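You operate a simulated robot arm through the tools that you are given. There is no shell and no other tool.

You are at the controls of a simulated robot arm. One attempt, no reset.

Task
Stick channels three and two from hole to hole, then rub both down.
Fine: one straight run from the green hole to the blue one; each sticks once; rub with the orange cloth till the grey foam no longer shows; cloth back where it lay; other pieces stay on the sheet.
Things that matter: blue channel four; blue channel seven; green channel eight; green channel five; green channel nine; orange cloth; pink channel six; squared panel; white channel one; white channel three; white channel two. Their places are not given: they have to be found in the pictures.

Only the result counts: the job must be done as asked and must still hold three seconds after the hand-in. Knocking over, shifting, dropping, spilling or breaking anything else fails it. Flat cloth is picked up by pressing the open fingertips on it (5 to 10 N) and closing them slowly along it; thin cloth reads only 2 to 8 mm in the jaws.

Robot
A 7-joint arm with a three-finger gripper, fixed in place. Base frame: the origin is on the floor under the middle of its stand, x ahead of it, y to its left, z up; the work surface is at about z = 0.758. Lengths are in m, angles in rad, forces in N, time in s.
It reaches about 1.342 m from its shoulder. Its first joint turns from -2.897 to 2.897 rad. Payload 2.69 kg.
The TCP is the grasp point between the finger pads, 0.03 m short of the fingertips. In the tool frame z runs along the fingers and y along their closing line. The gripper opens to 0.128 m; its body begins 0.117 m behind the TCP.
Orientation is told as [roll, pitch, yaw] about the base's x, y, z axes, in that order, counted from this pose: with the fingers straight down and closing along the base's y, the tool's x points along the base's -x, its y along +y and its z along -z.

Tools
- The arm moves only by the tool nudge_tool. Its argument "deltas" is a list of rows, each a list of 3 entries, a list of its own where there are three numbers: the shift along the base's x, y, z in mm, then the turn, a rotation vector about the base's x, y, z in rad, then the gripper command, from -1 (shut) to 1 (fully open), values between in proportion. In form: [[[x, y, z], [ax, ay, az], grip], ...]. A call has 1 to 20 rows; each row is the pose to reach, as a shift and turn from the pose commanded when the call began. Each row takes 0.2 s and may step no farther than 0.05 m and 0.15 rad from the row before; otherwise, or with a gripper value out of range, the whole call is refused. Where a pose cannot be reached the arm comes as near as it can. A force on the tool above 40 N (or 10 N above the force at the start of the call, whichever is more), or a blocked arm, ends the call early, and 0.2 s more pass. Each finger travels about 0.127 m/s and halts on what it meets, pressing with about 41 N; the grip force reading is that of the motor and also rises with nothing between the fingers. The clock runs only during rows and for 0.2 s after the last one: add rows that repeat a pose to give the fingers time. It gives the time, the measured TCP pose, the force on the tool (base axes), the opening and the grip force at its end, in the units of the frame above (readings bear some noise), with the torque about the TCP (base axes, N m) and any sound that the robot's microphone picked up, and new pictures: "show" is both (left out), scene, wrist or none.
- Cameras (640 x 400 px; columns grow to the right, rows downward): "scene" is fixed at [0.0477, 0.5029, 1.3044]; the picture's right is [0.02, -1.00, 0.00], its down [-0.72, -0.02, -0.69] and it looks along [0.69, 0.02, -0.72] (base axes); focal length 284 px, centre (320, 200). "wrist" rides on the gripper at [0.058, 0.054, -0.131] in the tool frame; the picture's right is [-0.68, 0.74, 0.00], its down [-0.62, -0.56, -0.55] and it looks along [-0.40, -0.37, 0.84] (tool axes); focal length 234 px, centre (320, 200).
- raise_lower(by): moves the trunk up (or, below 0, down) by that many m; the arm rides with it, the base frame stays. It gives what a move gives, with no picture.
- pixel_to_xyz(camera, pixels): for up to 12 pixels [column, row] of the newest picture of that camera ("zoom" is the newest enlarged one), the place [x, y, z] in the base frame of the surface seen there, good to about 0.002 m, but the place of the scene camera against the robot may be out by one fixed shift of up to 0.018 m in any direction. It takes no simulated time.
- inspect(camera, box): a new picture of the part [left, top, right, bottom] of that camera's present view, enlarged. It takes no simulated time.
- job_done(): hands the job in; it is judged then, once.

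Leave the gripper open and the arm clear of the work at the hand-in unless told otherwise.

The tools are called as name(argument=value, ...) on one line, values as JSON. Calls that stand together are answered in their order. nudge_tool: Moves the arm, as the interface text tells. Its arguments: {"type":"object","properties":{"deltas":{"type":"array"},"show":{"type":"string","enum":["both","scene","wrist","none"]}},"required":["deltas"]} The other tools are called the same way: raise_lower (by) moves the trunk up or down; pixel_to_xyz (camera, pixels) gives the place of the surface under pixels of a picture; inspect (camera, box) takes an enlarged picture of a part of a camera's view; job_done () hands the job in.

At the start:

```text
t: 0.0
tool_pos: [0.7551, 0.2828, 1.0208]
tool_rot: [0.0, 0.001, 0.001]
contact_force: [0.0, 0.3, 0.5]
torque: [-0.01, 0.01, 0.0]
width: 0.1279
finger_force: 0.1
trunk travel left (down, up): [-0.15, 0.2]
```

scene: 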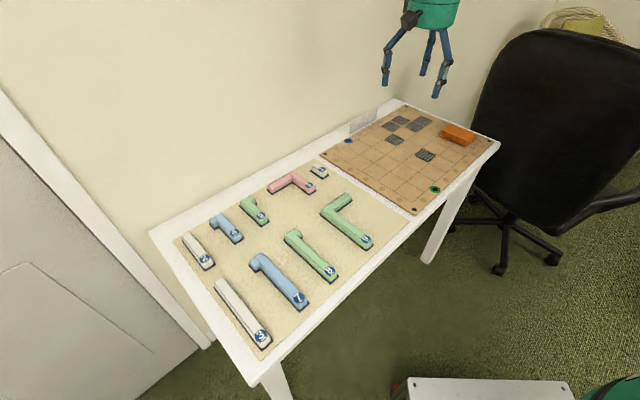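
wrist: 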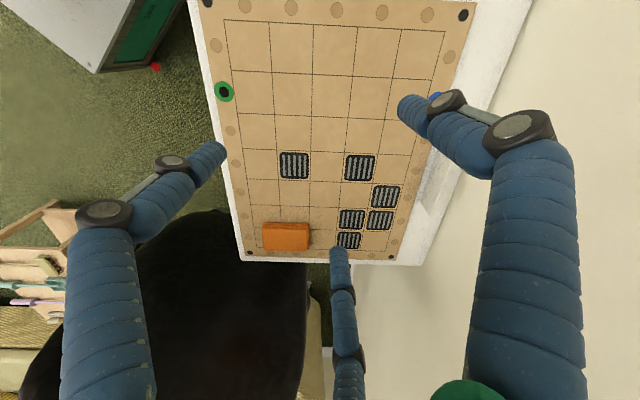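

I can see a white table with a tan sheet of numbered channel pieces on the left and a squared panel with a green hole (about 434,189) and a blue hole (about 348,141) on the right. The orange cloth is near (458,134). Next I take enlarged pictures of both areas.

inspect(camera="scene", box=[310, 90, 510, 215])

inspect(camera="scene", box=[150, 150, 410, 370])

inspect(camera="wrist", box=[190, 0, 490, 270])

```text
3.20 times, centred on (410, 152) of scene
```

zoom: 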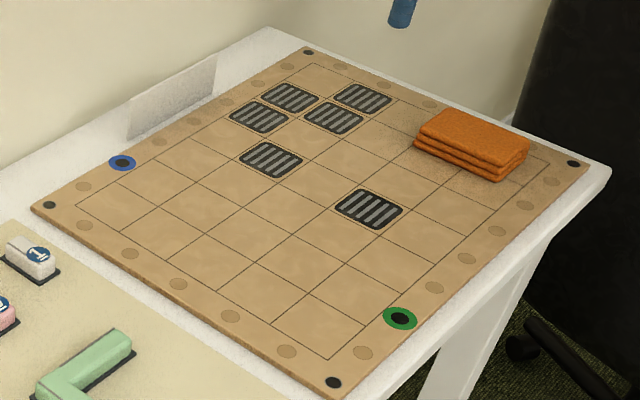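

```text
1.82 times, centred on (280, 260) of scene
```

zoom: 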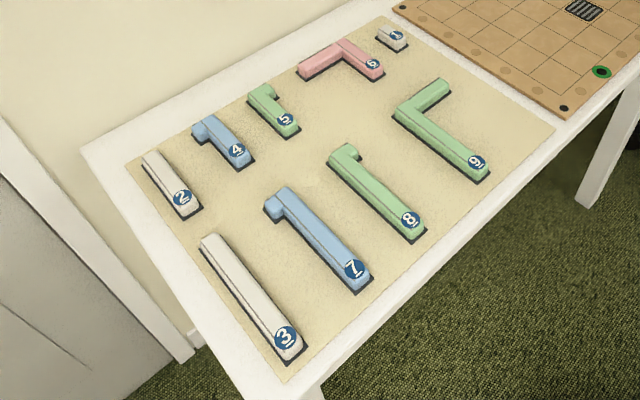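

```text
1.48 times, centred on (340, 135) of wrist
```

zoom: 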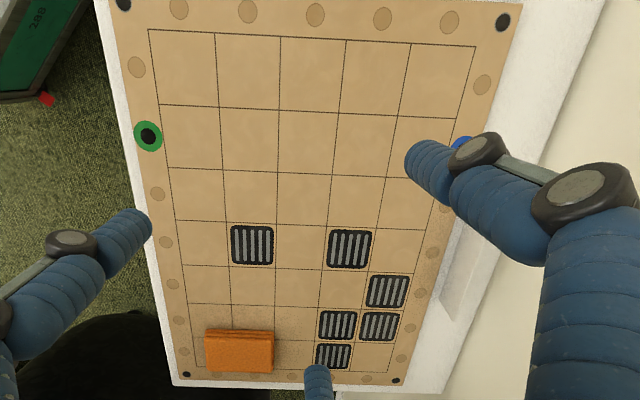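

The green and blue holes both face the second row of five cells, and white 3 plus white 2 should together fill those five cells. I measure the panel, the holes and the cloth with the wrist camera, and the pieces and the same panel marks with the scene camera so I can work out its shift.

pixel_to_xyz(camera="wrist", pixels=[[208, 3], [463, 15], [249, 254], [390, 257], [224, 92], [435, 97], [225, 20], [446, 31], [285, 236], [264, 250], [308, 249], [295, 165]])

pixel_to_xyz(camera="scene", pixels=[[414, 209], [325.5, 154], [406, 106], [489, 141], [435, 189.3], [348, 141], [265, 337], [220, 281], [207, 263], [187, 236], [400, 200], [458, 130]])

```text
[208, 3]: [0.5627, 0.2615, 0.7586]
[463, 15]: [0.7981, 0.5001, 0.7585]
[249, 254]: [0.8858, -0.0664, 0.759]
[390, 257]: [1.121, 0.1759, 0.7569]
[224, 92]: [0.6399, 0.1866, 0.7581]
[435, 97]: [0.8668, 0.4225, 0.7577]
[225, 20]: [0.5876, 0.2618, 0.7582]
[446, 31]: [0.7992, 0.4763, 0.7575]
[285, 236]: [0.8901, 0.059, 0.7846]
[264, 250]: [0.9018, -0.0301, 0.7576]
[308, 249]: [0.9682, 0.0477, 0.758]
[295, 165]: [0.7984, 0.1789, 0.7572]
```

```text
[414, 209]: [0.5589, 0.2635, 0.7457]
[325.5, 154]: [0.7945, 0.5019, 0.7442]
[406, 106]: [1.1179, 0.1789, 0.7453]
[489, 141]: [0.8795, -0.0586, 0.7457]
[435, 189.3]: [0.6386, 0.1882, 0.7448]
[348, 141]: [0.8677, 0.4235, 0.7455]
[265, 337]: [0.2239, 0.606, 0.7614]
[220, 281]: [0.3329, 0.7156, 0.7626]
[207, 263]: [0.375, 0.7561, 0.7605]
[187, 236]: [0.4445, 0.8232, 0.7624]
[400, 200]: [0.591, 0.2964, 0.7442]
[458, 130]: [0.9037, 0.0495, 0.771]
```

The scene camera reads about 13 mm low in z and a few mm off in x and y. The panel lies at roughly 45° with 60 mm cells, and the run is row 2 from the green hole (0.640, 0.187) to the blue hole (0.869, 0.422). The pieces lie parallel to that run. Now I move the arm over the sheet at the same height and turn the yaw by +45°, to look down at pieces 3 and 2.

nudge_tool(deltas=[[[-35, 28, 0], [0, 0, 0.06], 1], [[-70, 56, 0], [0, 0, 0.12], 1], [[-105, 84, 0], [0, 0, 0.18], 1], [[-140, 112, 0], [0, 0, 0.24], 1], [[-175, 140, 0], [0, 0, 0.3], 1], [[-210, 168, 0], [0, 0, 0.36], 1], [[-245, 196, 0], [0, 0, 0.42], 1], [[-280, 224, 0], [0, 0, 0.48], 1], [[-315, 252, 0], [0, 0, 0.54], 1], [[-350, 280, 0], [0, 0, 0.6], 1], [[-385, 308, 0], [0, 0, 0.66], 1], [[-415, 335, 0], [0, 0, 0.72], 1], [[-440, 360, 0], [0, 0, 0.785], 1], [[-440, 360, 0], [0, 0, 0.785], 1]])

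```text
t: 3.0
tool_pos: [0.3115, 0.6429, 1.0199]
tool_rot: [0.0, 0.0, 0.786]
contact_force: [0.0, 0.5, -0.2]
torque: [-0.06, -0.03, -0.03]
width: 0.1279
finger_force: 0.0
trunk travel left (down, up): [-0.15, 0.2]
```

scene: 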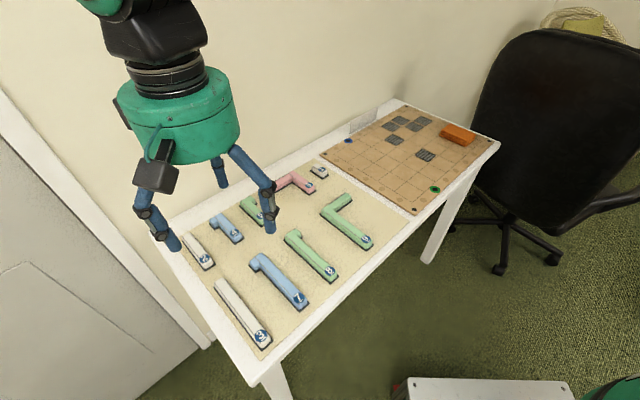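
wrist: 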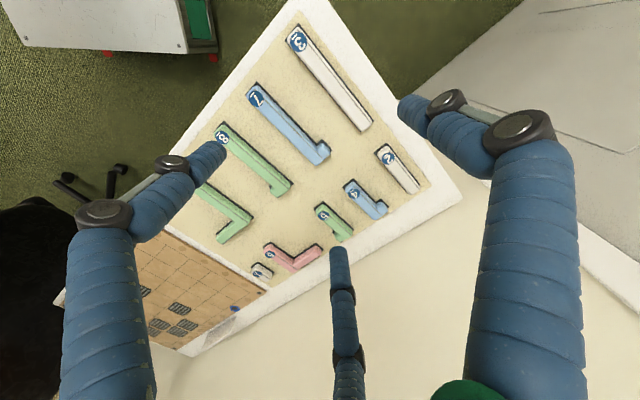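

The wrist camera now sees all the pieces: 3 at about (330,80) and 2 at about (398,168). I enlarge this and measure their edges.

inspect(camera="wrist", box=[240, 10, 440, 135])

pixel_to_xyz(camera="zoom", pixels=[[160, 60], [200, 45], [180, 92], [420, 335], [380, 395], [300, 190], [400, 375], [150, 80], [175, 110], [215, 60], [275, 205], [325, 195]])

inspect(camera="wrist", box=[360, 130, 460, 200])

```text
3.20 times, centred on (340, 72) of wrist
```

zoom: 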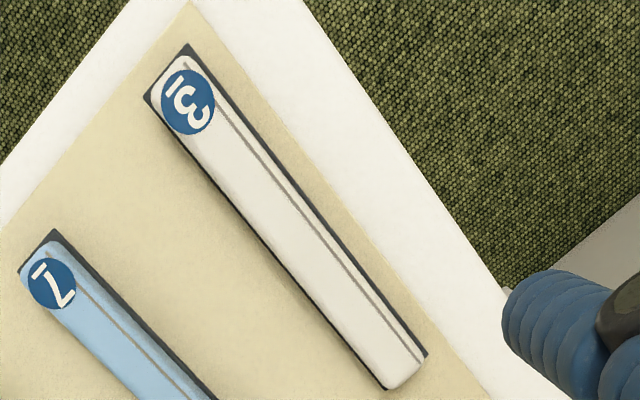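

```text
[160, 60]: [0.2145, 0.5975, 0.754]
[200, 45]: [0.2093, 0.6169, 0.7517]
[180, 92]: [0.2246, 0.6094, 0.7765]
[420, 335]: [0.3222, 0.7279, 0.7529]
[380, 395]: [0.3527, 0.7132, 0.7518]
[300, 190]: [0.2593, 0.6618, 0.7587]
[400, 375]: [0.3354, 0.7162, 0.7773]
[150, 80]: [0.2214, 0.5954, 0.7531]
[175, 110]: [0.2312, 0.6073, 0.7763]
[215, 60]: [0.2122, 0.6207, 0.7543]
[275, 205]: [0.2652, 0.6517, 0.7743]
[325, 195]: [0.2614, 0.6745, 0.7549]
```

```text
5.71 times, centred on (410, 165) of wrist
```

zoom: 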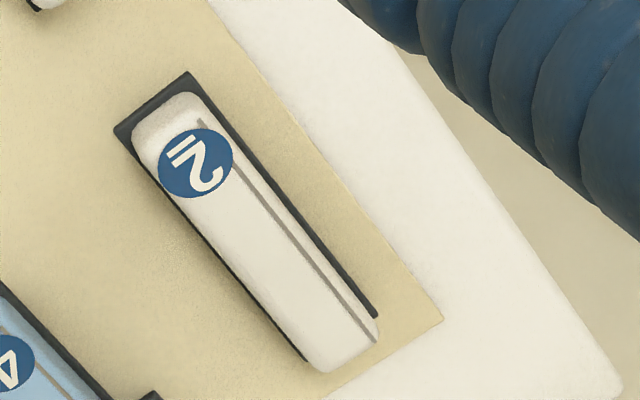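

Piece 3's top is at z ≈ 0.777 on a sheet at z ≈ 0.753, running from about (0.217, 0.606) to (0.34, 0.72). I move over its middle and go down to z ≈ 0.92 for closer measurements.

nudge_tool(deltas=[[[-10, 8, -30], [0, 0, 0], 1], [[-20, 16, -60], [0, 0, 0], 1], [[-32, 22, -100], [0, 0, 0], 1], [[-32, 22, -100], [0, 0, 0], 1], [[-32, 22, -100], [0, 0, 0], 1]])

```text
t: 4.2
tool_pos: [0.2789, 0.6633, 0.9232]
tool_rot: [-0.002, 0.0, 0.786]
contact_force: [-0.1, 0.7, 0.2]
torque: [-0.02, 0.01, 0.02]
width: 0.1279
finger_force: 0.0
trunk travel left (down, up): [-0.15, 0.2]
```

scene: 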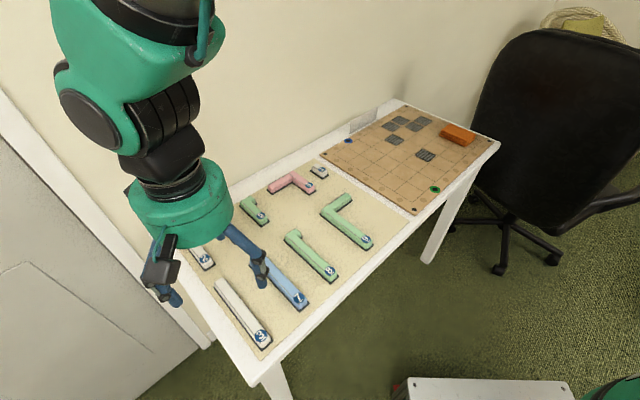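
wrist: 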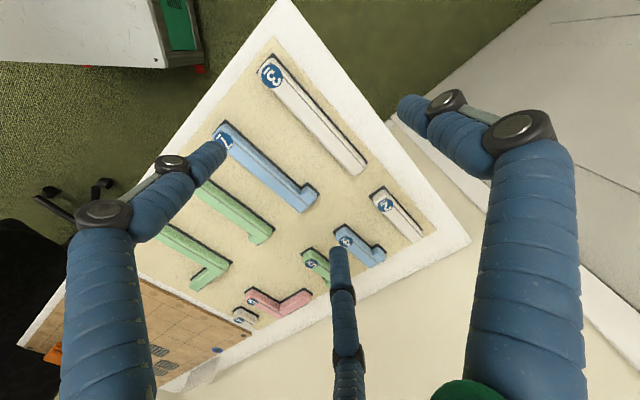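

I have a clear view: piece 3 runs from about (270,72) to (355,165). I enlarge it to find its outline.

inspect(camera="wrist", box=[240, 45, 400, 180])

```text
2.96 times, centred on (320, 112) of wrist
```

zoom: 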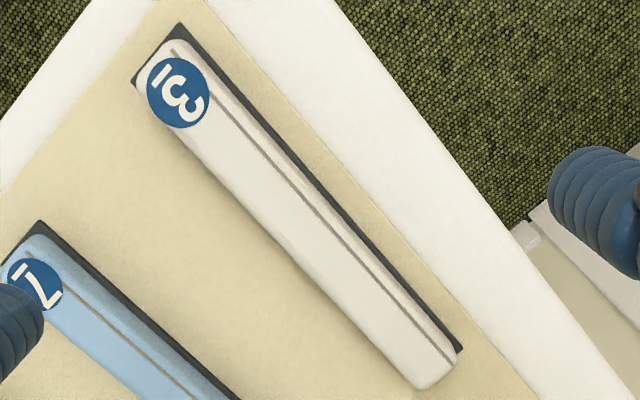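

I query the foam corners (180,25), (132,82) and (462,350), the piece's near end, the badge centre (178,93), the ridge line and points of the sheet.

pixel_to_xyz(camera="zoom", pixels=[[180, 25], [133, 82], [461, 349], [178, 93], [419, 388], [456, 365], [270, 247], [310, 210], [300, 150], [240, 110], [430, 370], [160, 48]])

inspect(camera="wrist", box=[355, 175, 445, 250])

```text
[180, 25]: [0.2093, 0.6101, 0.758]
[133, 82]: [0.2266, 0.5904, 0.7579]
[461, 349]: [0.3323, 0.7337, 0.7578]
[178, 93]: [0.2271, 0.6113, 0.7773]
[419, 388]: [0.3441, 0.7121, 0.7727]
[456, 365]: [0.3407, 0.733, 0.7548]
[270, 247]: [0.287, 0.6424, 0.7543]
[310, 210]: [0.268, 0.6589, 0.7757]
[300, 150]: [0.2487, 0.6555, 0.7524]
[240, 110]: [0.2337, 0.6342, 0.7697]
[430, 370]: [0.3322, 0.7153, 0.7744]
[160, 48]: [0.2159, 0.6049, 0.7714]
```

```text
5.33 times, centred on (400, 212) of wrist
```

zoom: 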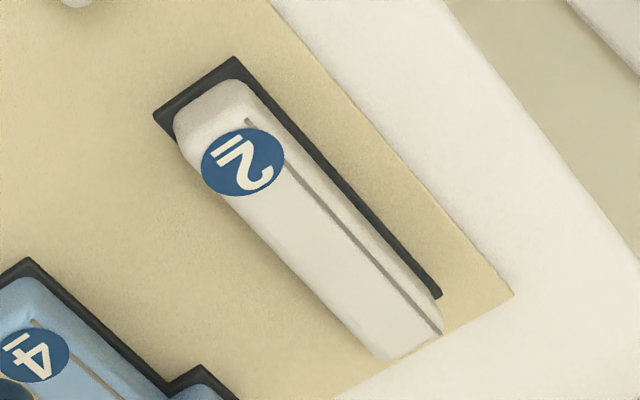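

Foam footprint of piece 3 is about 174 × 26 mm, centred near (0.279, 0.662) at 45°, with foam ~5 mm thick. Next I measure piece 2 in the zoom (corners (235,57), (153,113), (440,298)) and piece 7's near edge and stub to know the clearance for the fingers.

pixel_to_xyz(camera="zoom", pixels=[[235, 58], [154, 113], [440, 296], [242, 162], [390, 358], [441, 330], [340, 325], [300, 210], [500, 300], [420, 80], [560, 370], [15, 265]])

pixel_to_xyz(camera="wrist", pixels=[[225.5, 120.5], [268, 158], [291, 179], [317, 188], [303, 212], [300, 180], [466, 240], [420, 190], [389, 121], [290, 3]])

```text
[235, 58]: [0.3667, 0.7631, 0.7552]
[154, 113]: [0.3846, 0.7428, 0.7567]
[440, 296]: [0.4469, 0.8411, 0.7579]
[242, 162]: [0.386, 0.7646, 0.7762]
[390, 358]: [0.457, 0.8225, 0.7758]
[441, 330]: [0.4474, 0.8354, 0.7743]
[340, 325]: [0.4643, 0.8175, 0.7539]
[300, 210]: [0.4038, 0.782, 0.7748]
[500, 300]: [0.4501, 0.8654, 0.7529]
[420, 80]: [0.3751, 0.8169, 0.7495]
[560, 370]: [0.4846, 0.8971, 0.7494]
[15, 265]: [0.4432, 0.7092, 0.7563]
```

```text
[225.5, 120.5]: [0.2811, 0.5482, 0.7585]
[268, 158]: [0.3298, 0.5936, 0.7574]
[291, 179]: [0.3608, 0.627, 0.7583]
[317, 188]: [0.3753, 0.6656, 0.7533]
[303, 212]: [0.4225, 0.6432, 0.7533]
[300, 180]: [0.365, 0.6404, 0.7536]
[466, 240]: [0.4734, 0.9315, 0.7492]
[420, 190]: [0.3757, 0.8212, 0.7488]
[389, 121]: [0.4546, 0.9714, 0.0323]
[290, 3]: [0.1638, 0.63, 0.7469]
```

Piece 2's foam is centred near (0.416, 0.793), length 113 mm. The gap between piece 3 and piece 7's stub is ~51 mm, so I will use a partly open gripper. First I hold still for a moment, twice, to see how noisy the pose reading is, while narrowing the gripper to about 60 mm.

nudge_tool(deltas=[[[0, 0, 0], [0, 0, 0], 0.4], [[0, 0, 0], [0, 0, 0], 0.0], [[0, 0, 0], [0, 0, 0], 0.0]], show="none")

nudge_tool(deltas=[[[0, 0, 0], [0, 0, 0], 0.0], [[0, 0, 0], [0, 0, 0], 0.0]], show="wrist")

```text
t: 5.0
tool_pos: [0.2791, 0.6644, 0.9235]
tool_rot: [-0.001, 0.001, 0.786]
contact_force: [0.3, -0.4, -0.2]
torque: [0.03, -0.06, 0.01]
width: 0.0639
finger_force: 0.2
trunk travel left (down, up): [-0.15, 0.2]
```

```text
t: 5.6
tool_pos: [0.2793, 0.6635, 0.9238]
tool_rot: [0.002, 0.0, 0.784]
contact_force: [-0.5, 0.0, -0.2]
torque: [0.03, -0.02, 0.01]
width: 0.064
finger_force: 0.1
trunk travel left (down, up): [-0.15, 0.2]
```

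wrist: 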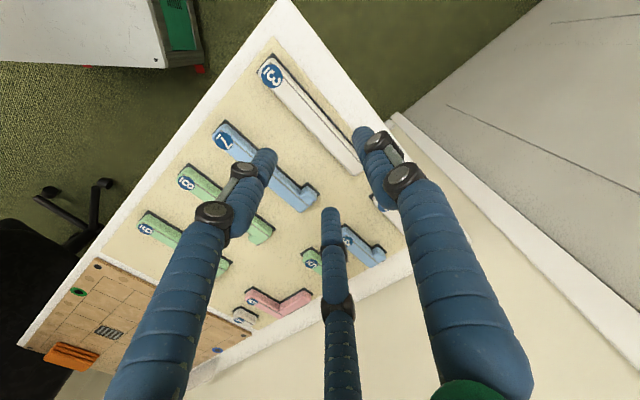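

The pose reading is steady to about 1 mm: (0.279, 0.664, 0.9237), gripper 64 mm. Piece 3's centre is at (0.2794, 0.6621), so I shift y by −2 mm and go down to z ≈ 0.835, then check again.

nudge_tool(deltas=[[[0, -2, -30], [0, 0, 0], 0], [[0, -2, -60], [0, 0, 0], 0], [[0, -2, -88], [0, 0, 0], 0], [[0, -2, -88], [0, 0, 0], 0], [[0, -2, -88], [0, 0, 0], 0]])

```text
t: 6.8
tool_pos: [0.2815, 0.6623, 0.835]
tool_rot: [0.0, 0.0, 0.785]
contact_force: [0.2, 0.4, 0.1]
torque: [0.01, 0.0, -0.02]
width: 0.064
finger_force: 0.0
trunk travel left (down, up): [-0.15, 0.2]
```

scene: 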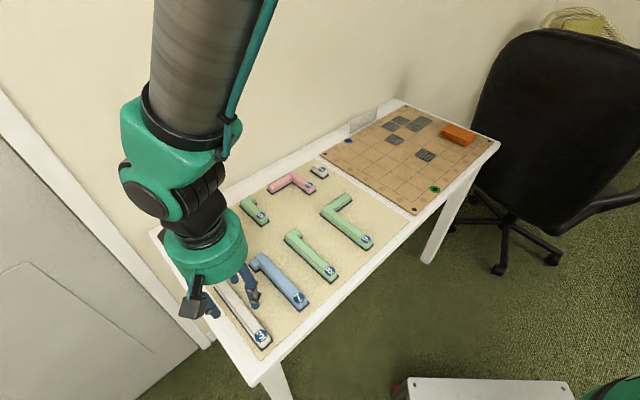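
wrist: 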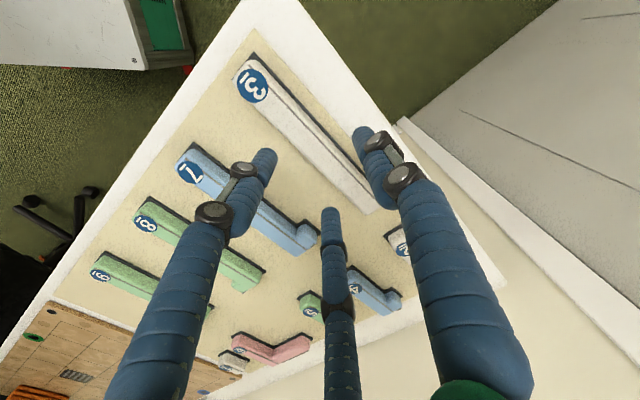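

Now at (0.2815, 0.6623, 0.835). I enlarge the piece to re-measure it from this nearer view.

inspect(camera="wrist", box=[220, 30, 420, 230])

```text
2.00 times, centred on (320, 130) of wrist
```

zoom: 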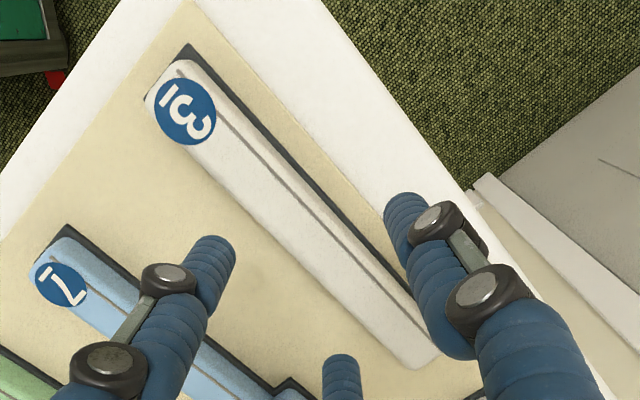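

pixel_to_xyz(camera="zoom", pixels=[[190, 46], [147, 98], [186, 112], [330, 180], [330, 192], [290, 150], [230, 210], [418, 362], [300, 230], [405, 195], [215, 240], [343, 360]])

```text
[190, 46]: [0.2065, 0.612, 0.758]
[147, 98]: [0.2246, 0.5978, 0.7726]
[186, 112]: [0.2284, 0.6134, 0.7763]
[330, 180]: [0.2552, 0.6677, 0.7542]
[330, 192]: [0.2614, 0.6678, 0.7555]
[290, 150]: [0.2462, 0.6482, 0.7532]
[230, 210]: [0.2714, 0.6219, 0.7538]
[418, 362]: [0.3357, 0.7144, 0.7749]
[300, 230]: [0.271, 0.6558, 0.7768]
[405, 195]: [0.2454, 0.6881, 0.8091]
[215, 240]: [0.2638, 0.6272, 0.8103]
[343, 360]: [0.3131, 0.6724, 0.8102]
```

The finger surfaces near the tips are closer to the piece than the 64 mm opening suggests, because the tips slant inward. I open to about 83 mm, which still clears piece 7, and look again before going down.

nudge_tool(deltas=[[[0, 0, 0], [0, 0, 0], 0.3], [[0, 0, 0], [0, 0, 0], 0.3], [[0, 0, -20], [0, 0, 0], 0.3], [[0, 0, -20], [0, 0, 0], 0.3], [[0, 0, -20], [0, 0, 0], 0.3]], show="wrist")

inspect(camera="wrist", box=[220, 50, 420, 250])

inspect(camera="scene", box=[140, 200, 320, 360])

```text
t: 8.0
tool_pos: [0.2821, 0.6629, 0.8138]
tool_rot: [-0.001, 0.001, 0.786]
contact_force: [-0.5, 0.1, -0.2]
torque: [0.0, 0.0, -0.03]
width: 0.0833
finger_force: 0.0
trunk travel left (down, up): [-0.15, 0.2]
```

wrist: 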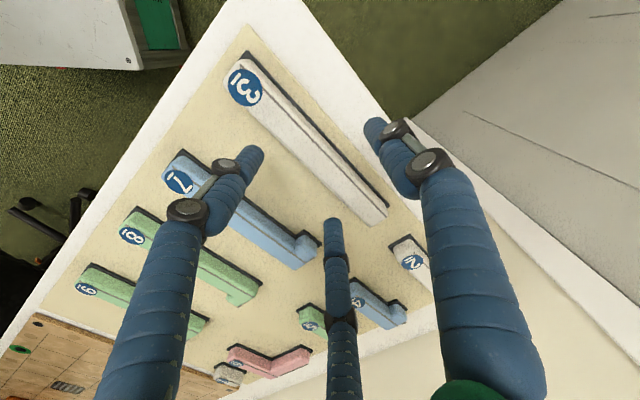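

```text
2.00 times, centred on (320, 150) of wrist
```

zoom: 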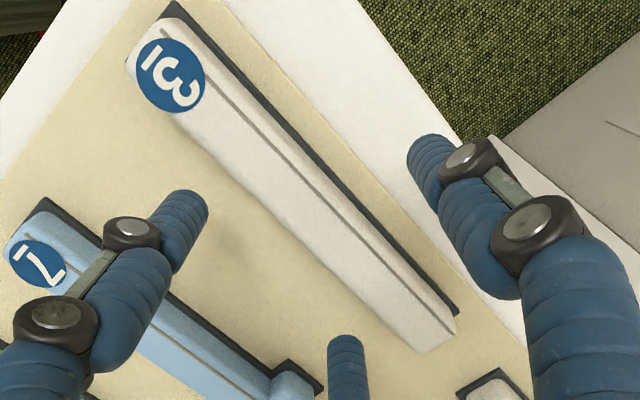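

```text
2.50 times, centred on (230, 280) of scene
```

zoom: 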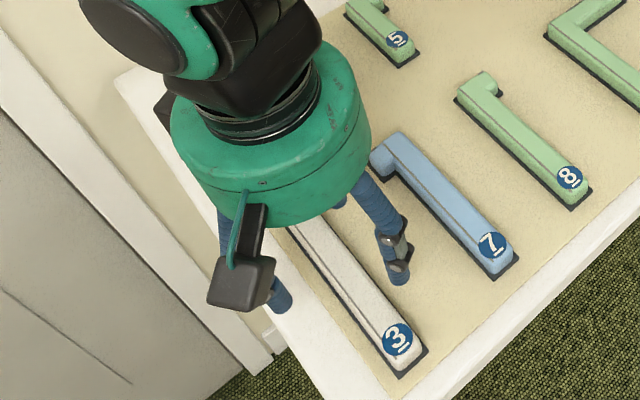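

I measure from this wrist view: the foam corners at about (246,51.5) and (389.5,206.5), the ridge, the badge and the finger surfaces at (375,125), (253,157) and (332,225).

pixel_to_xyz(camera="wrist", pixels=[[246, 52], [389, 206], [244, 88], [300, 140], [320, 160], [340, 180], [370, 122], [256, 155], [333, 222], [285, 150], [310, 174], [340, 202]])

```text
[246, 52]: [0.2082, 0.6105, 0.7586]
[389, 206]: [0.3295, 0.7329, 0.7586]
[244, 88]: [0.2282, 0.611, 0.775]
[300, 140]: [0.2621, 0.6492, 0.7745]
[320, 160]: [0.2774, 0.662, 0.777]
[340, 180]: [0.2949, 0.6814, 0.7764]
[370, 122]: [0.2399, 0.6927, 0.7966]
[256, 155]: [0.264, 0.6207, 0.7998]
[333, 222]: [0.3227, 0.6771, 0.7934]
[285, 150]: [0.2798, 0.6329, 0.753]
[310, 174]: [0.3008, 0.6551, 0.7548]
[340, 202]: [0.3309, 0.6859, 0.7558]
```

The piece's centre line is at v ≈ −0.272 and the TCP is at −0.269, so I shift 1.5 mm toward the single finger. I go down to z ≈ 0.791 (fingertips about 8 mm above the sheet, beside the white body) and close slowly.

nudge_tool(deltas=[[[-1.5, 1, -12], [0, 0, 0], 0.3], [[-1.5, 1, -23], [0, 0, 0], 0.3], [[-1.5, 1, -23], [0, 0, 0], 0.3], [[-1.5, 1, -23], [0, 0, 0], 0.3]], show="both")

```text
t: 9.0
tool_pos: [0.2803, 0.6623, 0.7903]
tool_rot: [-0.001, -0.001, 0.786]
contact_force: [0.8, -0.4, 0.0]
torque: [0.0, 0.03, 0.01]
width: 0.0833
finger_force: 0.1
trunk travel left (down, up): [-0.15, 0.2]
```

scene: 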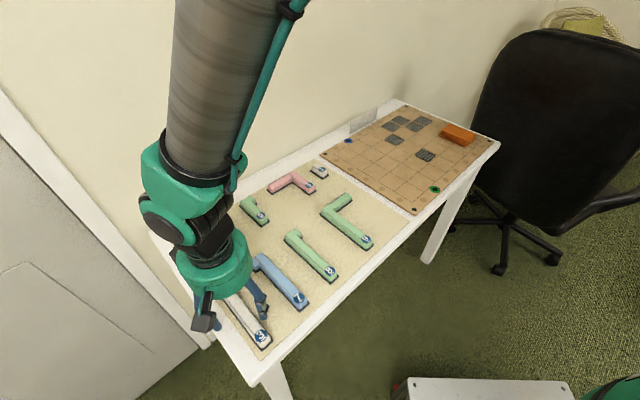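
wrist: 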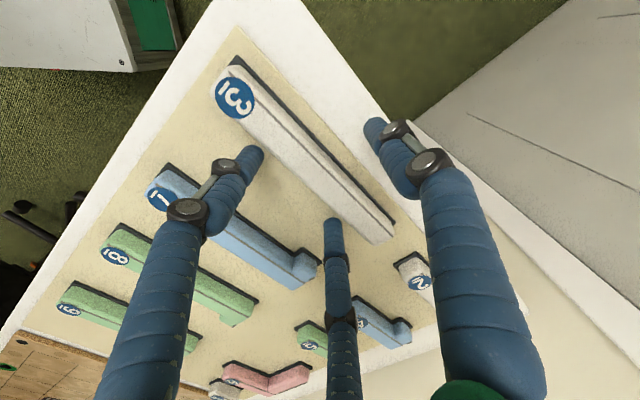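

The fingers stand on both sides of piece 3 with no contact force. I close slowly.

nudge_tool(deltas=[[[0, 0, 0], [0, 0, 0], 0.15], [[0, 0, 0], [0, 0, 0], 0.0], [[0, 0, 0], [0, 0, 0], -0.15], [[0, 0, 0], [0, 0, 0], -0.3], [[0, 0, 0], [0, 0, 0], -0.4], [[0, 0, 0], [0, 0, 0], -0.5], [[0, 0, 0], [0, 0, 0], -0.6], [[0, 0, 0], [0, 0, 0], -0.7], [[0, 0, 0], [0, 0, 0], -0.8], [[0, 0, 0], [0, 0, 0], -0.8]], show="wrist")

inspect(camera="wrist", box=[200, 40, 440, 280])

```text
t: 11.2
tool_pos: [0.2809, 0.6635, 0.7906]
tool_rot: [0.0, 0.001, 0.785]
contact_force: [0.8, 0.1, 0.4]
torque: [0.03, -0.02, 0.0]
width: 0.0351
finger_force: 40.6
trunk travel left (down, up): [-0.15, 0.2]
```

wrist: 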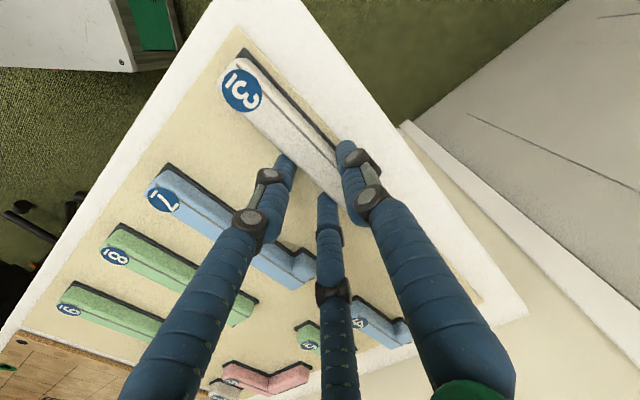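

```text
1.67 times, centred on (320, 160) of wrist
```

zoom: 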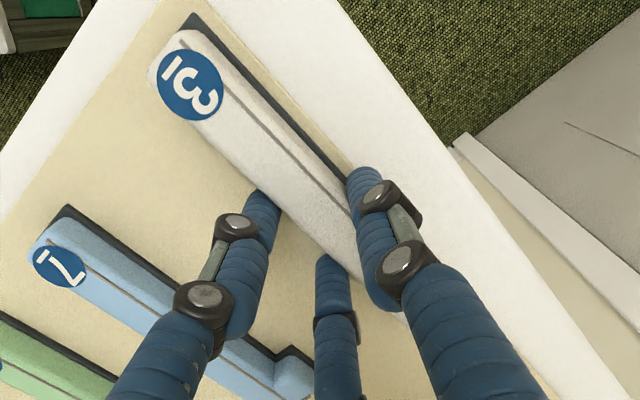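

The grip holds at 35 mm with 40.6 N. I close the command fully, lift slowly, and check the force as the foam leaves the sheet.

nudge_tool(deltas=[[[0, 0, 0], [0, 0, 0], -1], [[0, 0, 3], [0, 0, 0], -1], [[0, 0, 8], [0, 0, 0], -1], [[0, 0, 15], [0, 0, 0], -1], [[0, 0, 25], [0, 0, 0], -1], [[0, 0, 40], [0, 0, 0], -1], [[0, 0, 60], [0, 0, 0], -1], [[0, 0, 60], [0, 0, 0], -1]])

```text
t: 13.0
tool_pos: [0.2802, 0.6614, 0.8509]
tool_rot: [-0.001, 0.002, 0.787]
contact_force: [0.4, -0.4, -0.2]
torque: [-0.01, 0.01, -0.04]
width: 0.0352
finger_force: 40.7
trunk travel left (down, up): [-0.15, 0.2]
```

scene: 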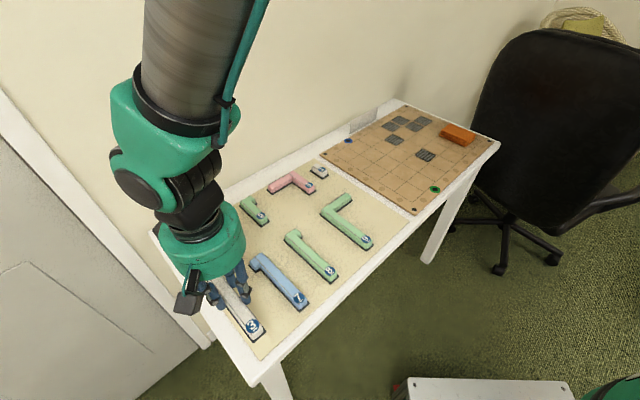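
wrist: 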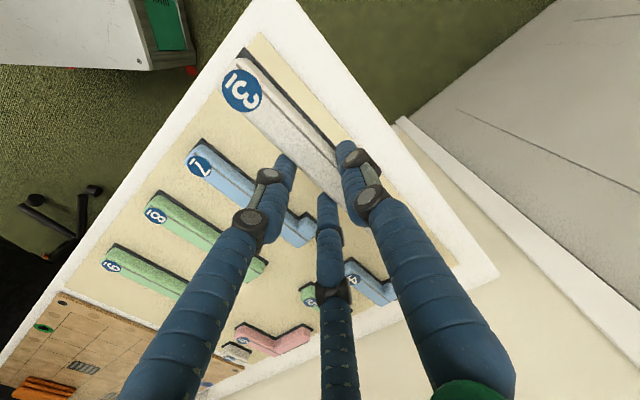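

Piece 3 lifted cleanly and holds the same place in the wrist view. I enlarge it to measure how it sits in the grip.

inspect(camera="wrist", box=[205, 30, 365, 190])

```text
2.50 times, centred on (285, 110) of wrist
```

zoom: 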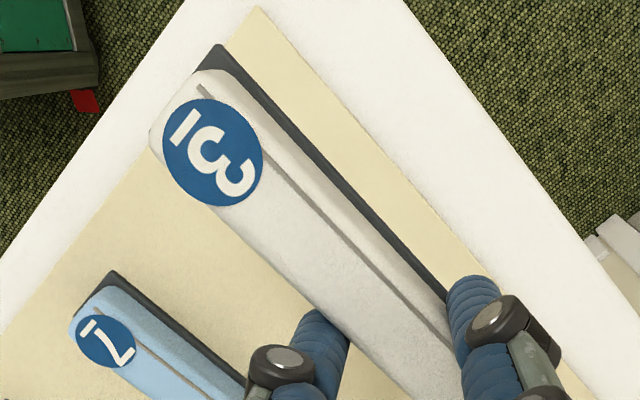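

pixel_to_xyz(camera="zoom", pixels=[[219, 47], [192, 78], [435, 288], [330, 183], [212, 152], [350, 245], [300, 195], [400, 295], [280, 200], [350, 290], [152, 132], [250, 110]])

```text
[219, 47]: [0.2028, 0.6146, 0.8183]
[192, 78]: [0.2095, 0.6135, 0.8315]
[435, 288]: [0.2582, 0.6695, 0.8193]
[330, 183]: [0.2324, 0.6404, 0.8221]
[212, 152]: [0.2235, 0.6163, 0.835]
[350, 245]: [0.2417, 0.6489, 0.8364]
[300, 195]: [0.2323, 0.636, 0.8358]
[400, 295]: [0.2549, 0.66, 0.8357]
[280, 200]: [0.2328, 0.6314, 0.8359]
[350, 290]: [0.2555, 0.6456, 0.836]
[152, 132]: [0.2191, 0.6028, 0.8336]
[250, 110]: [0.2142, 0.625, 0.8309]
```

In the grip, the piece's centre is 8.4 mm toward the single finger from the TCP (in −v), about 0.6 mm off along its length, and parallel to the tool within 0.3°. The foam's bottom is ≈ 37.5 mm below the TCP. Now I raise and carry it over row 2 of the panel at z ≈ 0.93 to measure against the grid.

nudge_tool(deltas=[[[0, 0, 40], [0, 0, 0], -1], [[0, 0, 80], [0, 0, 0], -1], [[34, -31, 80], [0, 0, 0], -1], [[68, -62, 80], [0, 0, 0], -1], [[102, -93, 80], [0, 0, 0], -1], [[136, -124, 80], [0, 0, 0], -1], [[170, -155, 80], [0, 0, 0], -1], [[204, -186, 80], [0, 0, 0], -1], [[238, -217, 80], [0, 0, 0], -1], [[272, -248, 80], [0, 0, 0], -1], [[306, -279, 80], [0, 0, 0], -1], [[340, -310, 80], [0, 0, 0], -1], [[374, -341, 80], [0, 0, 0], -1], [[408, -372, 80], [0, 0, 0], -1], [[440, -404, 80], [0, 0, 0], -1], [[440, -404, 80], [0, 0, 0], -1], [[440, -404, 80], [0, 0, 0], -1]])

```text
t: 16.6
tool_pos: [0.719, 0.2585, 0.9317]
tool_rot: [0.0, 0.0, 0.784]
contact_force: [0.2, 0.4, -0.5]
torque: [0.0, 0.01, -0.01]
width: 0.035
finger_force: 41.0
trunk travel left (down, up): [-0.15, 0.2]
```

scene: 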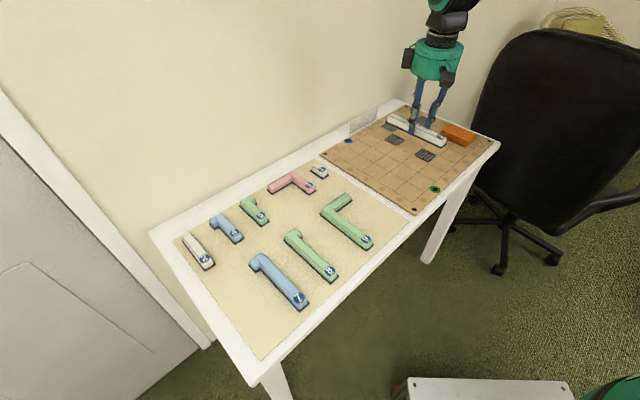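
wrist: 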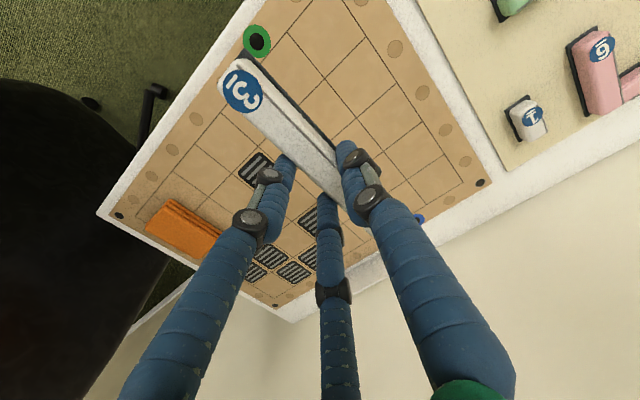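

The sheet's other pieces are untouched. The wrist camera shows the green hole at (257,40), the blue one at (420,218), and the grid. I enlarge it for grid intersections.

inspect(camera="wrist", box=[210, 0, 410, 125])

pixel_to_xyz(camera="wrist", pixels=[[257, 40], [419, 218], [482, 182], [118, 215], [275, 304]])

inspect(camera="wrist", box=[330, 100, 500, 230])

```text
3.20 times, centred on (310, 62) of wrist
```

zoom: 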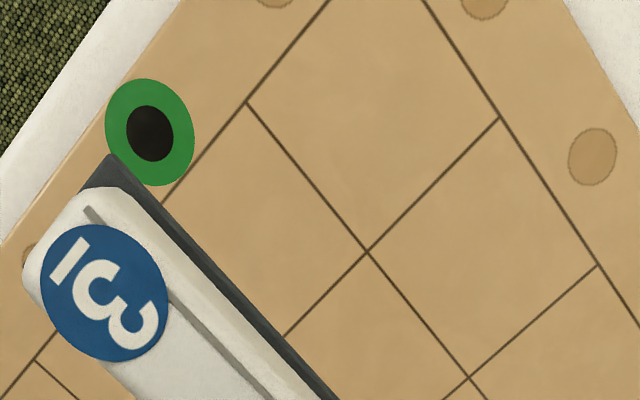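

```text
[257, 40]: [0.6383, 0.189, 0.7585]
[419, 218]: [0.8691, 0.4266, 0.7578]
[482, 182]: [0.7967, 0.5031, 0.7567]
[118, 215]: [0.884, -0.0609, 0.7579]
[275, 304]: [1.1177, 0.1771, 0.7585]
```

```text
3.08 times, centred on (415, 165) of wrist
```

zoom: 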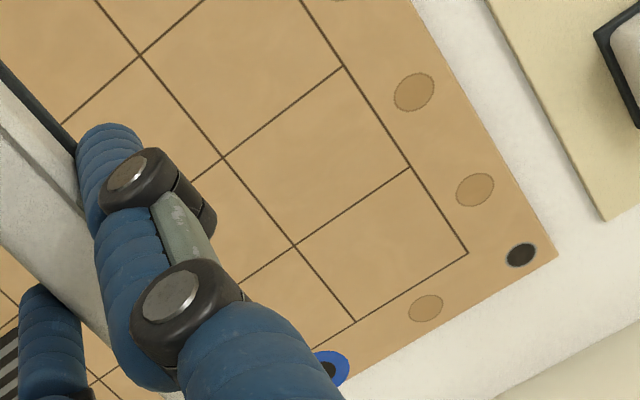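

The piece currently hides part of row 2, but the lines of rows 0 and 1 are clear. I query the grid intersections (left border/row 1 at wrist (287.2,31.9), and so on), and in the second zoom the right-hand ones.

pixel_to_xyz(camera="zoom", pixels=[[142, 53], [224, 157], [294, 244], [355, 322], [343, 66], [408, 169], [467, 253], [329, 369], [521, 255]])

pixel_to_xyz(camera="wrist", pixels=[[287.2, 31.9], [324.7, 78.75], [366.25, 36.9], [396.6, 82.5], [356.9, 117.8], [220.9, 112.5], [256.9, 41.3]])

```text
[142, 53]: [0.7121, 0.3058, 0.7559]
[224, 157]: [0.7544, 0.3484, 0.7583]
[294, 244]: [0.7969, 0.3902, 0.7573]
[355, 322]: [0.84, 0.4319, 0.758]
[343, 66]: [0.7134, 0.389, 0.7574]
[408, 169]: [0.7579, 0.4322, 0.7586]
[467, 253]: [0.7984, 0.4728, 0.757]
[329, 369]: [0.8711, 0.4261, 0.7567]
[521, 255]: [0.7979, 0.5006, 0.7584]
```

```text
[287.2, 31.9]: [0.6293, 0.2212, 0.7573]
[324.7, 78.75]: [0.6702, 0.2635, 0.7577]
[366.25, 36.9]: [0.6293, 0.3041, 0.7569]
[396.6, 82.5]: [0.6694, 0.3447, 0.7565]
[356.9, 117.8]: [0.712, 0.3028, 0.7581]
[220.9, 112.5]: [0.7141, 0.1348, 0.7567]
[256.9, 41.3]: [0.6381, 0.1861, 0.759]
```

The grid is regular with 60 mm pitch: left border at u ≈ 0.600, right at 0.900, and row 2's centre line at v ≈ 0.319, at 45° within 0.2°. I now measure the held piece's foam corner and badge in this same view to get its offset from the target.

pixel_to_xyz(camera="wrist", pixels=[[244.6, 49.2], [236.5, 58], [242.8, 91.6], [300, 106], [285, 89.5], [270, 73], [310, 116.5], [260, 95], [290, 128], [225, 70], [280, 118], [265, 100]])

inspect(camera="wrist", box=[205, 30, 365, 190])

```text
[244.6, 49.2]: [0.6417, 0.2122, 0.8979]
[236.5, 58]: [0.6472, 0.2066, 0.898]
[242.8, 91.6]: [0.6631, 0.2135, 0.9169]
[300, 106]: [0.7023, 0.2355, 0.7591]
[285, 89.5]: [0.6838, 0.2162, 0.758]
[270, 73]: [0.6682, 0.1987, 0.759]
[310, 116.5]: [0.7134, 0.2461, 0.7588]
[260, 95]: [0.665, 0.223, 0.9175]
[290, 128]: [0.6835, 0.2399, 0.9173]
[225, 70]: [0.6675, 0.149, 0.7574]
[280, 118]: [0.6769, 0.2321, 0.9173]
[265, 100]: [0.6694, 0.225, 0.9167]
```

```text
2.50 times, centred on (285, 110) of wrist
```

zoom: 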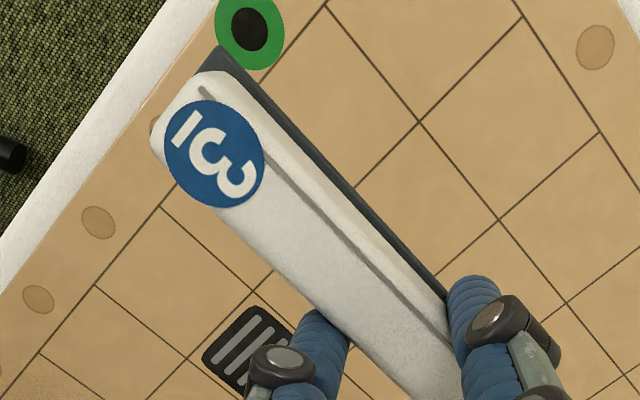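

The held piece's centre is at about u = 0.691, v = 0.3173, against a target of u = 0.690, v = 0.319. I shift (+0.5, −2) mm and go down to a hover with the foam ~17 mm above the panel.

nudge_tool(deltas=[[[0.5, -2, -40], [0, 0, 0], -1], [[0.5, -2, -75], [0, 0, 0], -1], [[0.5, -2, -105], [0, 0, 0], -1], [[0.5, -2, -117], [0, 0, 0], -1], [[0.5, -2, -117], [0, 0, 0], -1], [[0.5, -2, -117], [0, 0, 0], -1]], show="both")

inspect(camera="wrist", box=[205, 30, 405, 155])

inspect(camera="scene", box=[340, 90, 500, 210])

```text
t: 18.0
tool_pos: [0.7218, 0.256, 0.8142]
tool_rot: [-0.001, -0.001, 0.785]
contact_force: [0.0, -0.5, -0.4]
torque: [0.02, 0.04, 0.01]
width: 0.0349
finger_force: 40.9
trunk travel left (down, up): [-0.15, 0.2]
```

scene: 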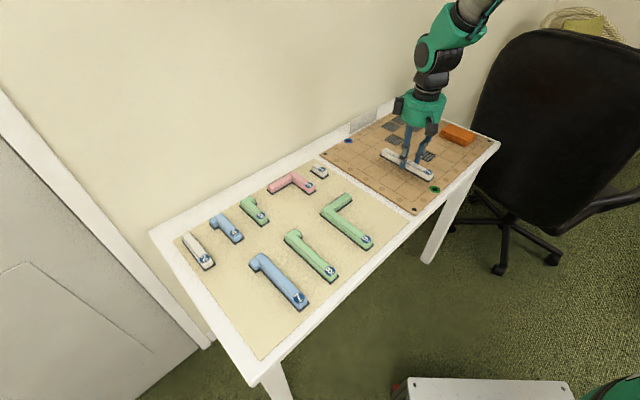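
wrist: 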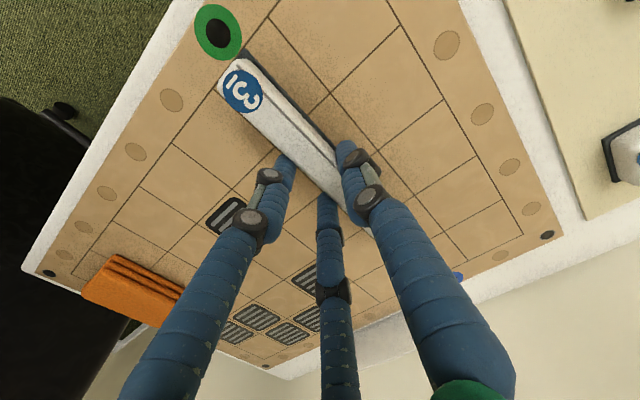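

```text
3.20 times, centred on (305, 92) of wrist
```

zoom: 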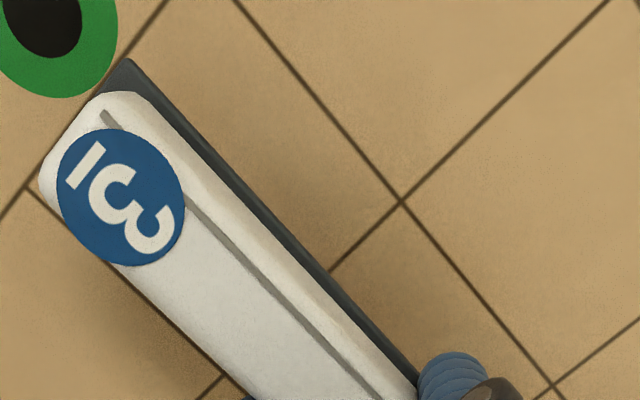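

```text
3.33 times, centred on (420, 150) of scene
```

zoom: 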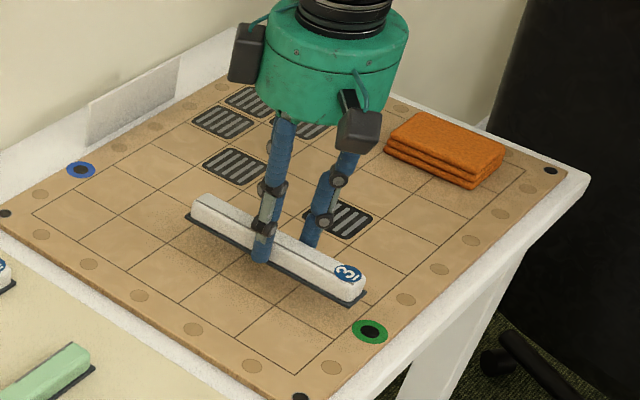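

Hovering at z = 0.814. In this view I measure the foam corner (245.6,48.8), the badge, and the grid crossings (330.3,93.1), (214.4,89.4) and (274.4,147.2).

pixel_to_xyz(camera="wrist", pixels=[[245.3, 49.8], [239, 56], [243, 91.5], [330.3, 93.1], [376.9, 149.7], [214.4, 89.4], [274.4, 147.2], [217, 32.5], [300, 108], [320, 130], [270, 75], [395, 30]])

```text
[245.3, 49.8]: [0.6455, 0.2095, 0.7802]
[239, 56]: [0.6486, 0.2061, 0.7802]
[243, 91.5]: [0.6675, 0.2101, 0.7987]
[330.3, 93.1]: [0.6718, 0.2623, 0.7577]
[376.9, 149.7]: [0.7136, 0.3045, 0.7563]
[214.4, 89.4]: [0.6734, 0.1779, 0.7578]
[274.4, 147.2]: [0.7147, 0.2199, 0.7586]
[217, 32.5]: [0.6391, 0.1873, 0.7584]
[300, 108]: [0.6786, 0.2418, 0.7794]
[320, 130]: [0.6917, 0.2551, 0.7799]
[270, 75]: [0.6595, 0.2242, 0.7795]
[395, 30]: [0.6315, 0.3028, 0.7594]
```

The piece's centre is now at u ≈ 0.6916, v ≈ 0.3212, and by the row lines (0.2894 and 0.3501) the target is u ≈ 0.6908, v ≈ 0.3197. So I aim for a measured TCP of about (0.7203, 0.2569): I shift (−2, +0.8) mm and go 11 mm lower.

nudge_tool(deltas=[[[-2, 0.8, -5], [0, 0, 0], -1], [[-2, 0.8, -11], [0, 0, 0], -1], [[-2, 0.8, -11], [0, 0, 0], -1], [[-2, 0.8, -11], [0, 0, 0], -1]], show="both")

inspect(camera="wrist", box=[205, 30, 405, 155])

```text
t: 19.0
tool_pos: [0.7194, 0.2561, 0.8025]
tool_rot: [-0.001, 0.0, 0.786]
contact_force: [-0.1, 0.2, -0.9]
torque: [0.0, 0.0, -0.01]
width: 0.0351
finger_force: 41.1
trunk travel left (down, up): [-0.15, 0.2]
```

scene: 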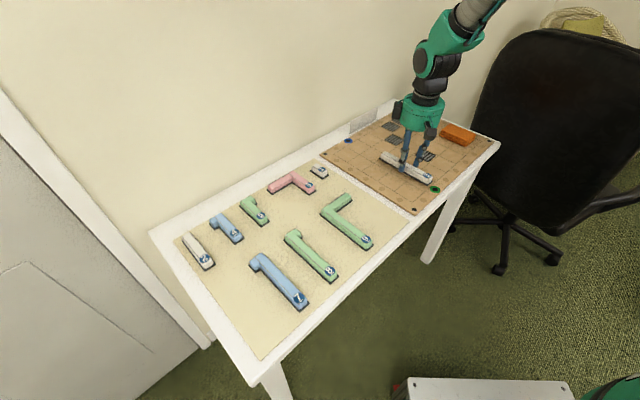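
wrist: 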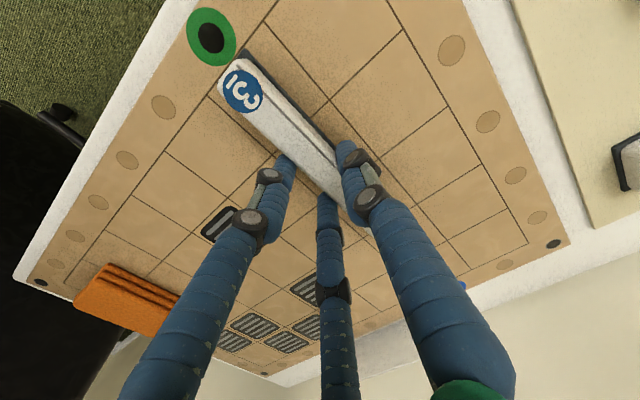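

```text
3.20 times, centred on (305, 92) of wrist
```

zoom: 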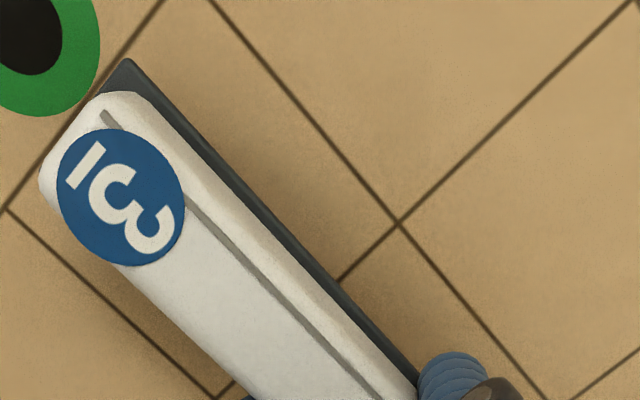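

I measure again in this zoom: foam corner (129,62), foam edge points, grid crossings (400,223), (8,210) and (215,395).

pixel_to_xyz(camera="zoom", pixels=[[129, 63], [110, 80], [250, 191], [330, 280], [395, 352], [400, 223], [8, 210], [215, 395], [545, 398], [122, 197], [30, 25], [632, 2]])

```text
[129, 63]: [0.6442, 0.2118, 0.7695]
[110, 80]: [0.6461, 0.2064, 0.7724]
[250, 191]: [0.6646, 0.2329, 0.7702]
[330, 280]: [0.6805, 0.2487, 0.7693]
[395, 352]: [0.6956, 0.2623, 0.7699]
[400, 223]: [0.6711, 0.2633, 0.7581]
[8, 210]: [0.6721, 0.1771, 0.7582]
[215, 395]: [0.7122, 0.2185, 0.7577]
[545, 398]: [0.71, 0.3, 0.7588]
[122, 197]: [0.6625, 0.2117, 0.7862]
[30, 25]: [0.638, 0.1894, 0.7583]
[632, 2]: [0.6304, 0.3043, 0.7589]
```

The piece's centre is at v = 0.3187 against a row centre of 0.3194, and its end is at u ≈ 0.604. It is well placed. I lower slowly until the foam touches, with a tiny −0.5 mm in y.

nudge_tool(deltas=[[[0, -0.5, -3], [0, 0, 0], -1], [[0, -0.5, -5], [0, 0, 0], -1], [[0, -0.5, -6.5], [0, 0, 0], -1], [[0, -0.5, -7.5], [0, 0, 0], -1], [[0, -0.5, -8.5], [0, 0, 0], -1], [[0, -0.5, -8.5], [0, 0, 0], -1]], show="both")

inspect(camera="wrist", box=[205, 30, 405, 155])

inspect(camera="scene", box=[360, 120, 460, 200])

```text
t: 20.4
tool_pos: [0.7198, 0.2579, 0.7942]
tool_rot: [0.001, 0.001, 0.784]
contact_force: [-0.2, -0.8, 3.7]
torque: [-0.11, 0.12, 0.01]
width: 0.0349
finger_force: 41.1
trunk travel left (down, up): [-0.15, 0.2]
```

scene: 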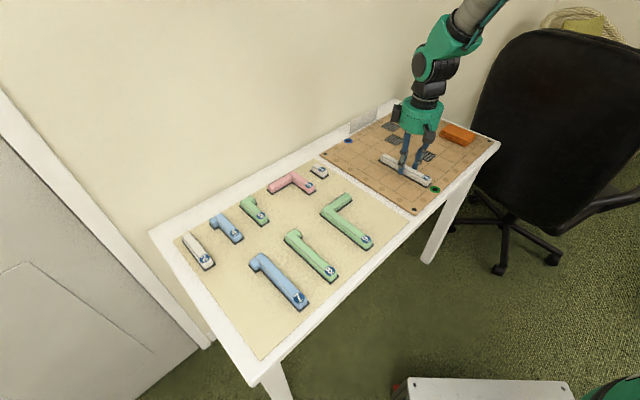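
wrist: 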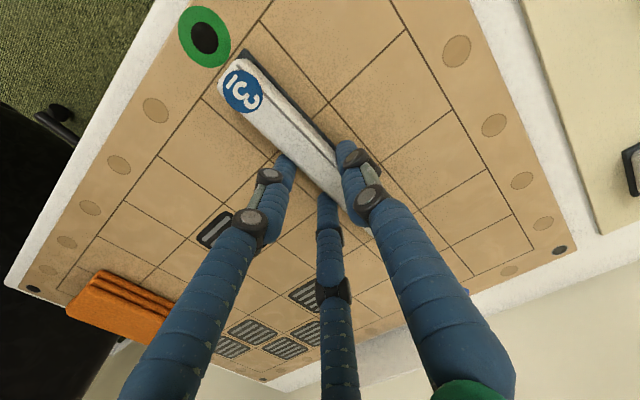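

```text
3.20 times, centred on (305, 92) of wrist
```

zoom: 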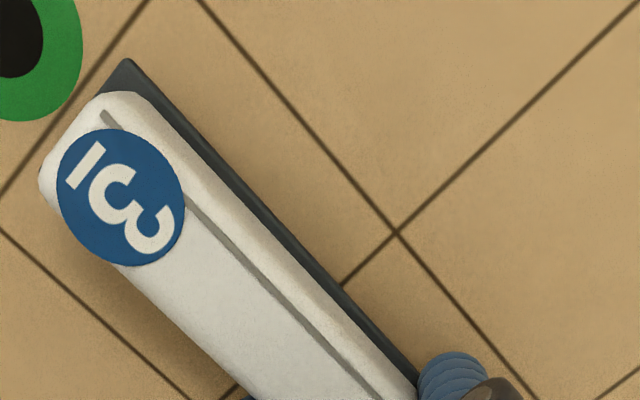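

```text
5.00 times, centred on (410, 160) of scene
```

zoom: 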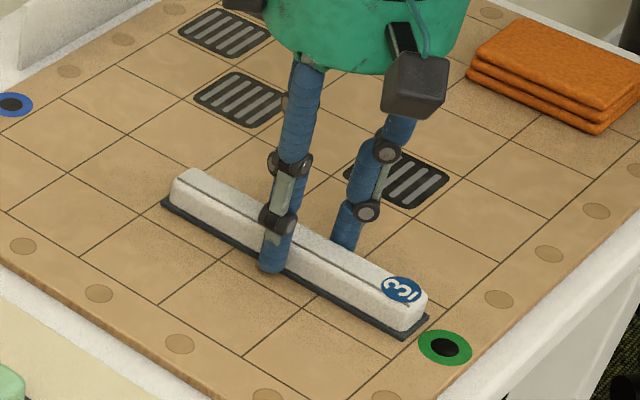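

Contact at 3.7 N, with the piece lying along cells 1–3 of row 2. I press a little more so it tacks evenly, then open slowly to release.

nudge_tool(deltas=[[[0, 0, -1], [0, 0, 0], -1], [[0, 0, -2], [0, 0, 0], -1], [[0, 0, -2], [0, 0, 0], -1]], show="none")

```text
t: 21.2
tool_pos: [0.7189, 0.2583, 0.7943]
tool_rot: [-0.001, -0.004, 0.785]
contact_force: [-3.0, -2.1, 27.7]
torque: [-0.45, 0.76, 0.03]
width: 0.0348
finger_force: 40.8
trunk travel left (down, up): [-0.15, 0.2]
```

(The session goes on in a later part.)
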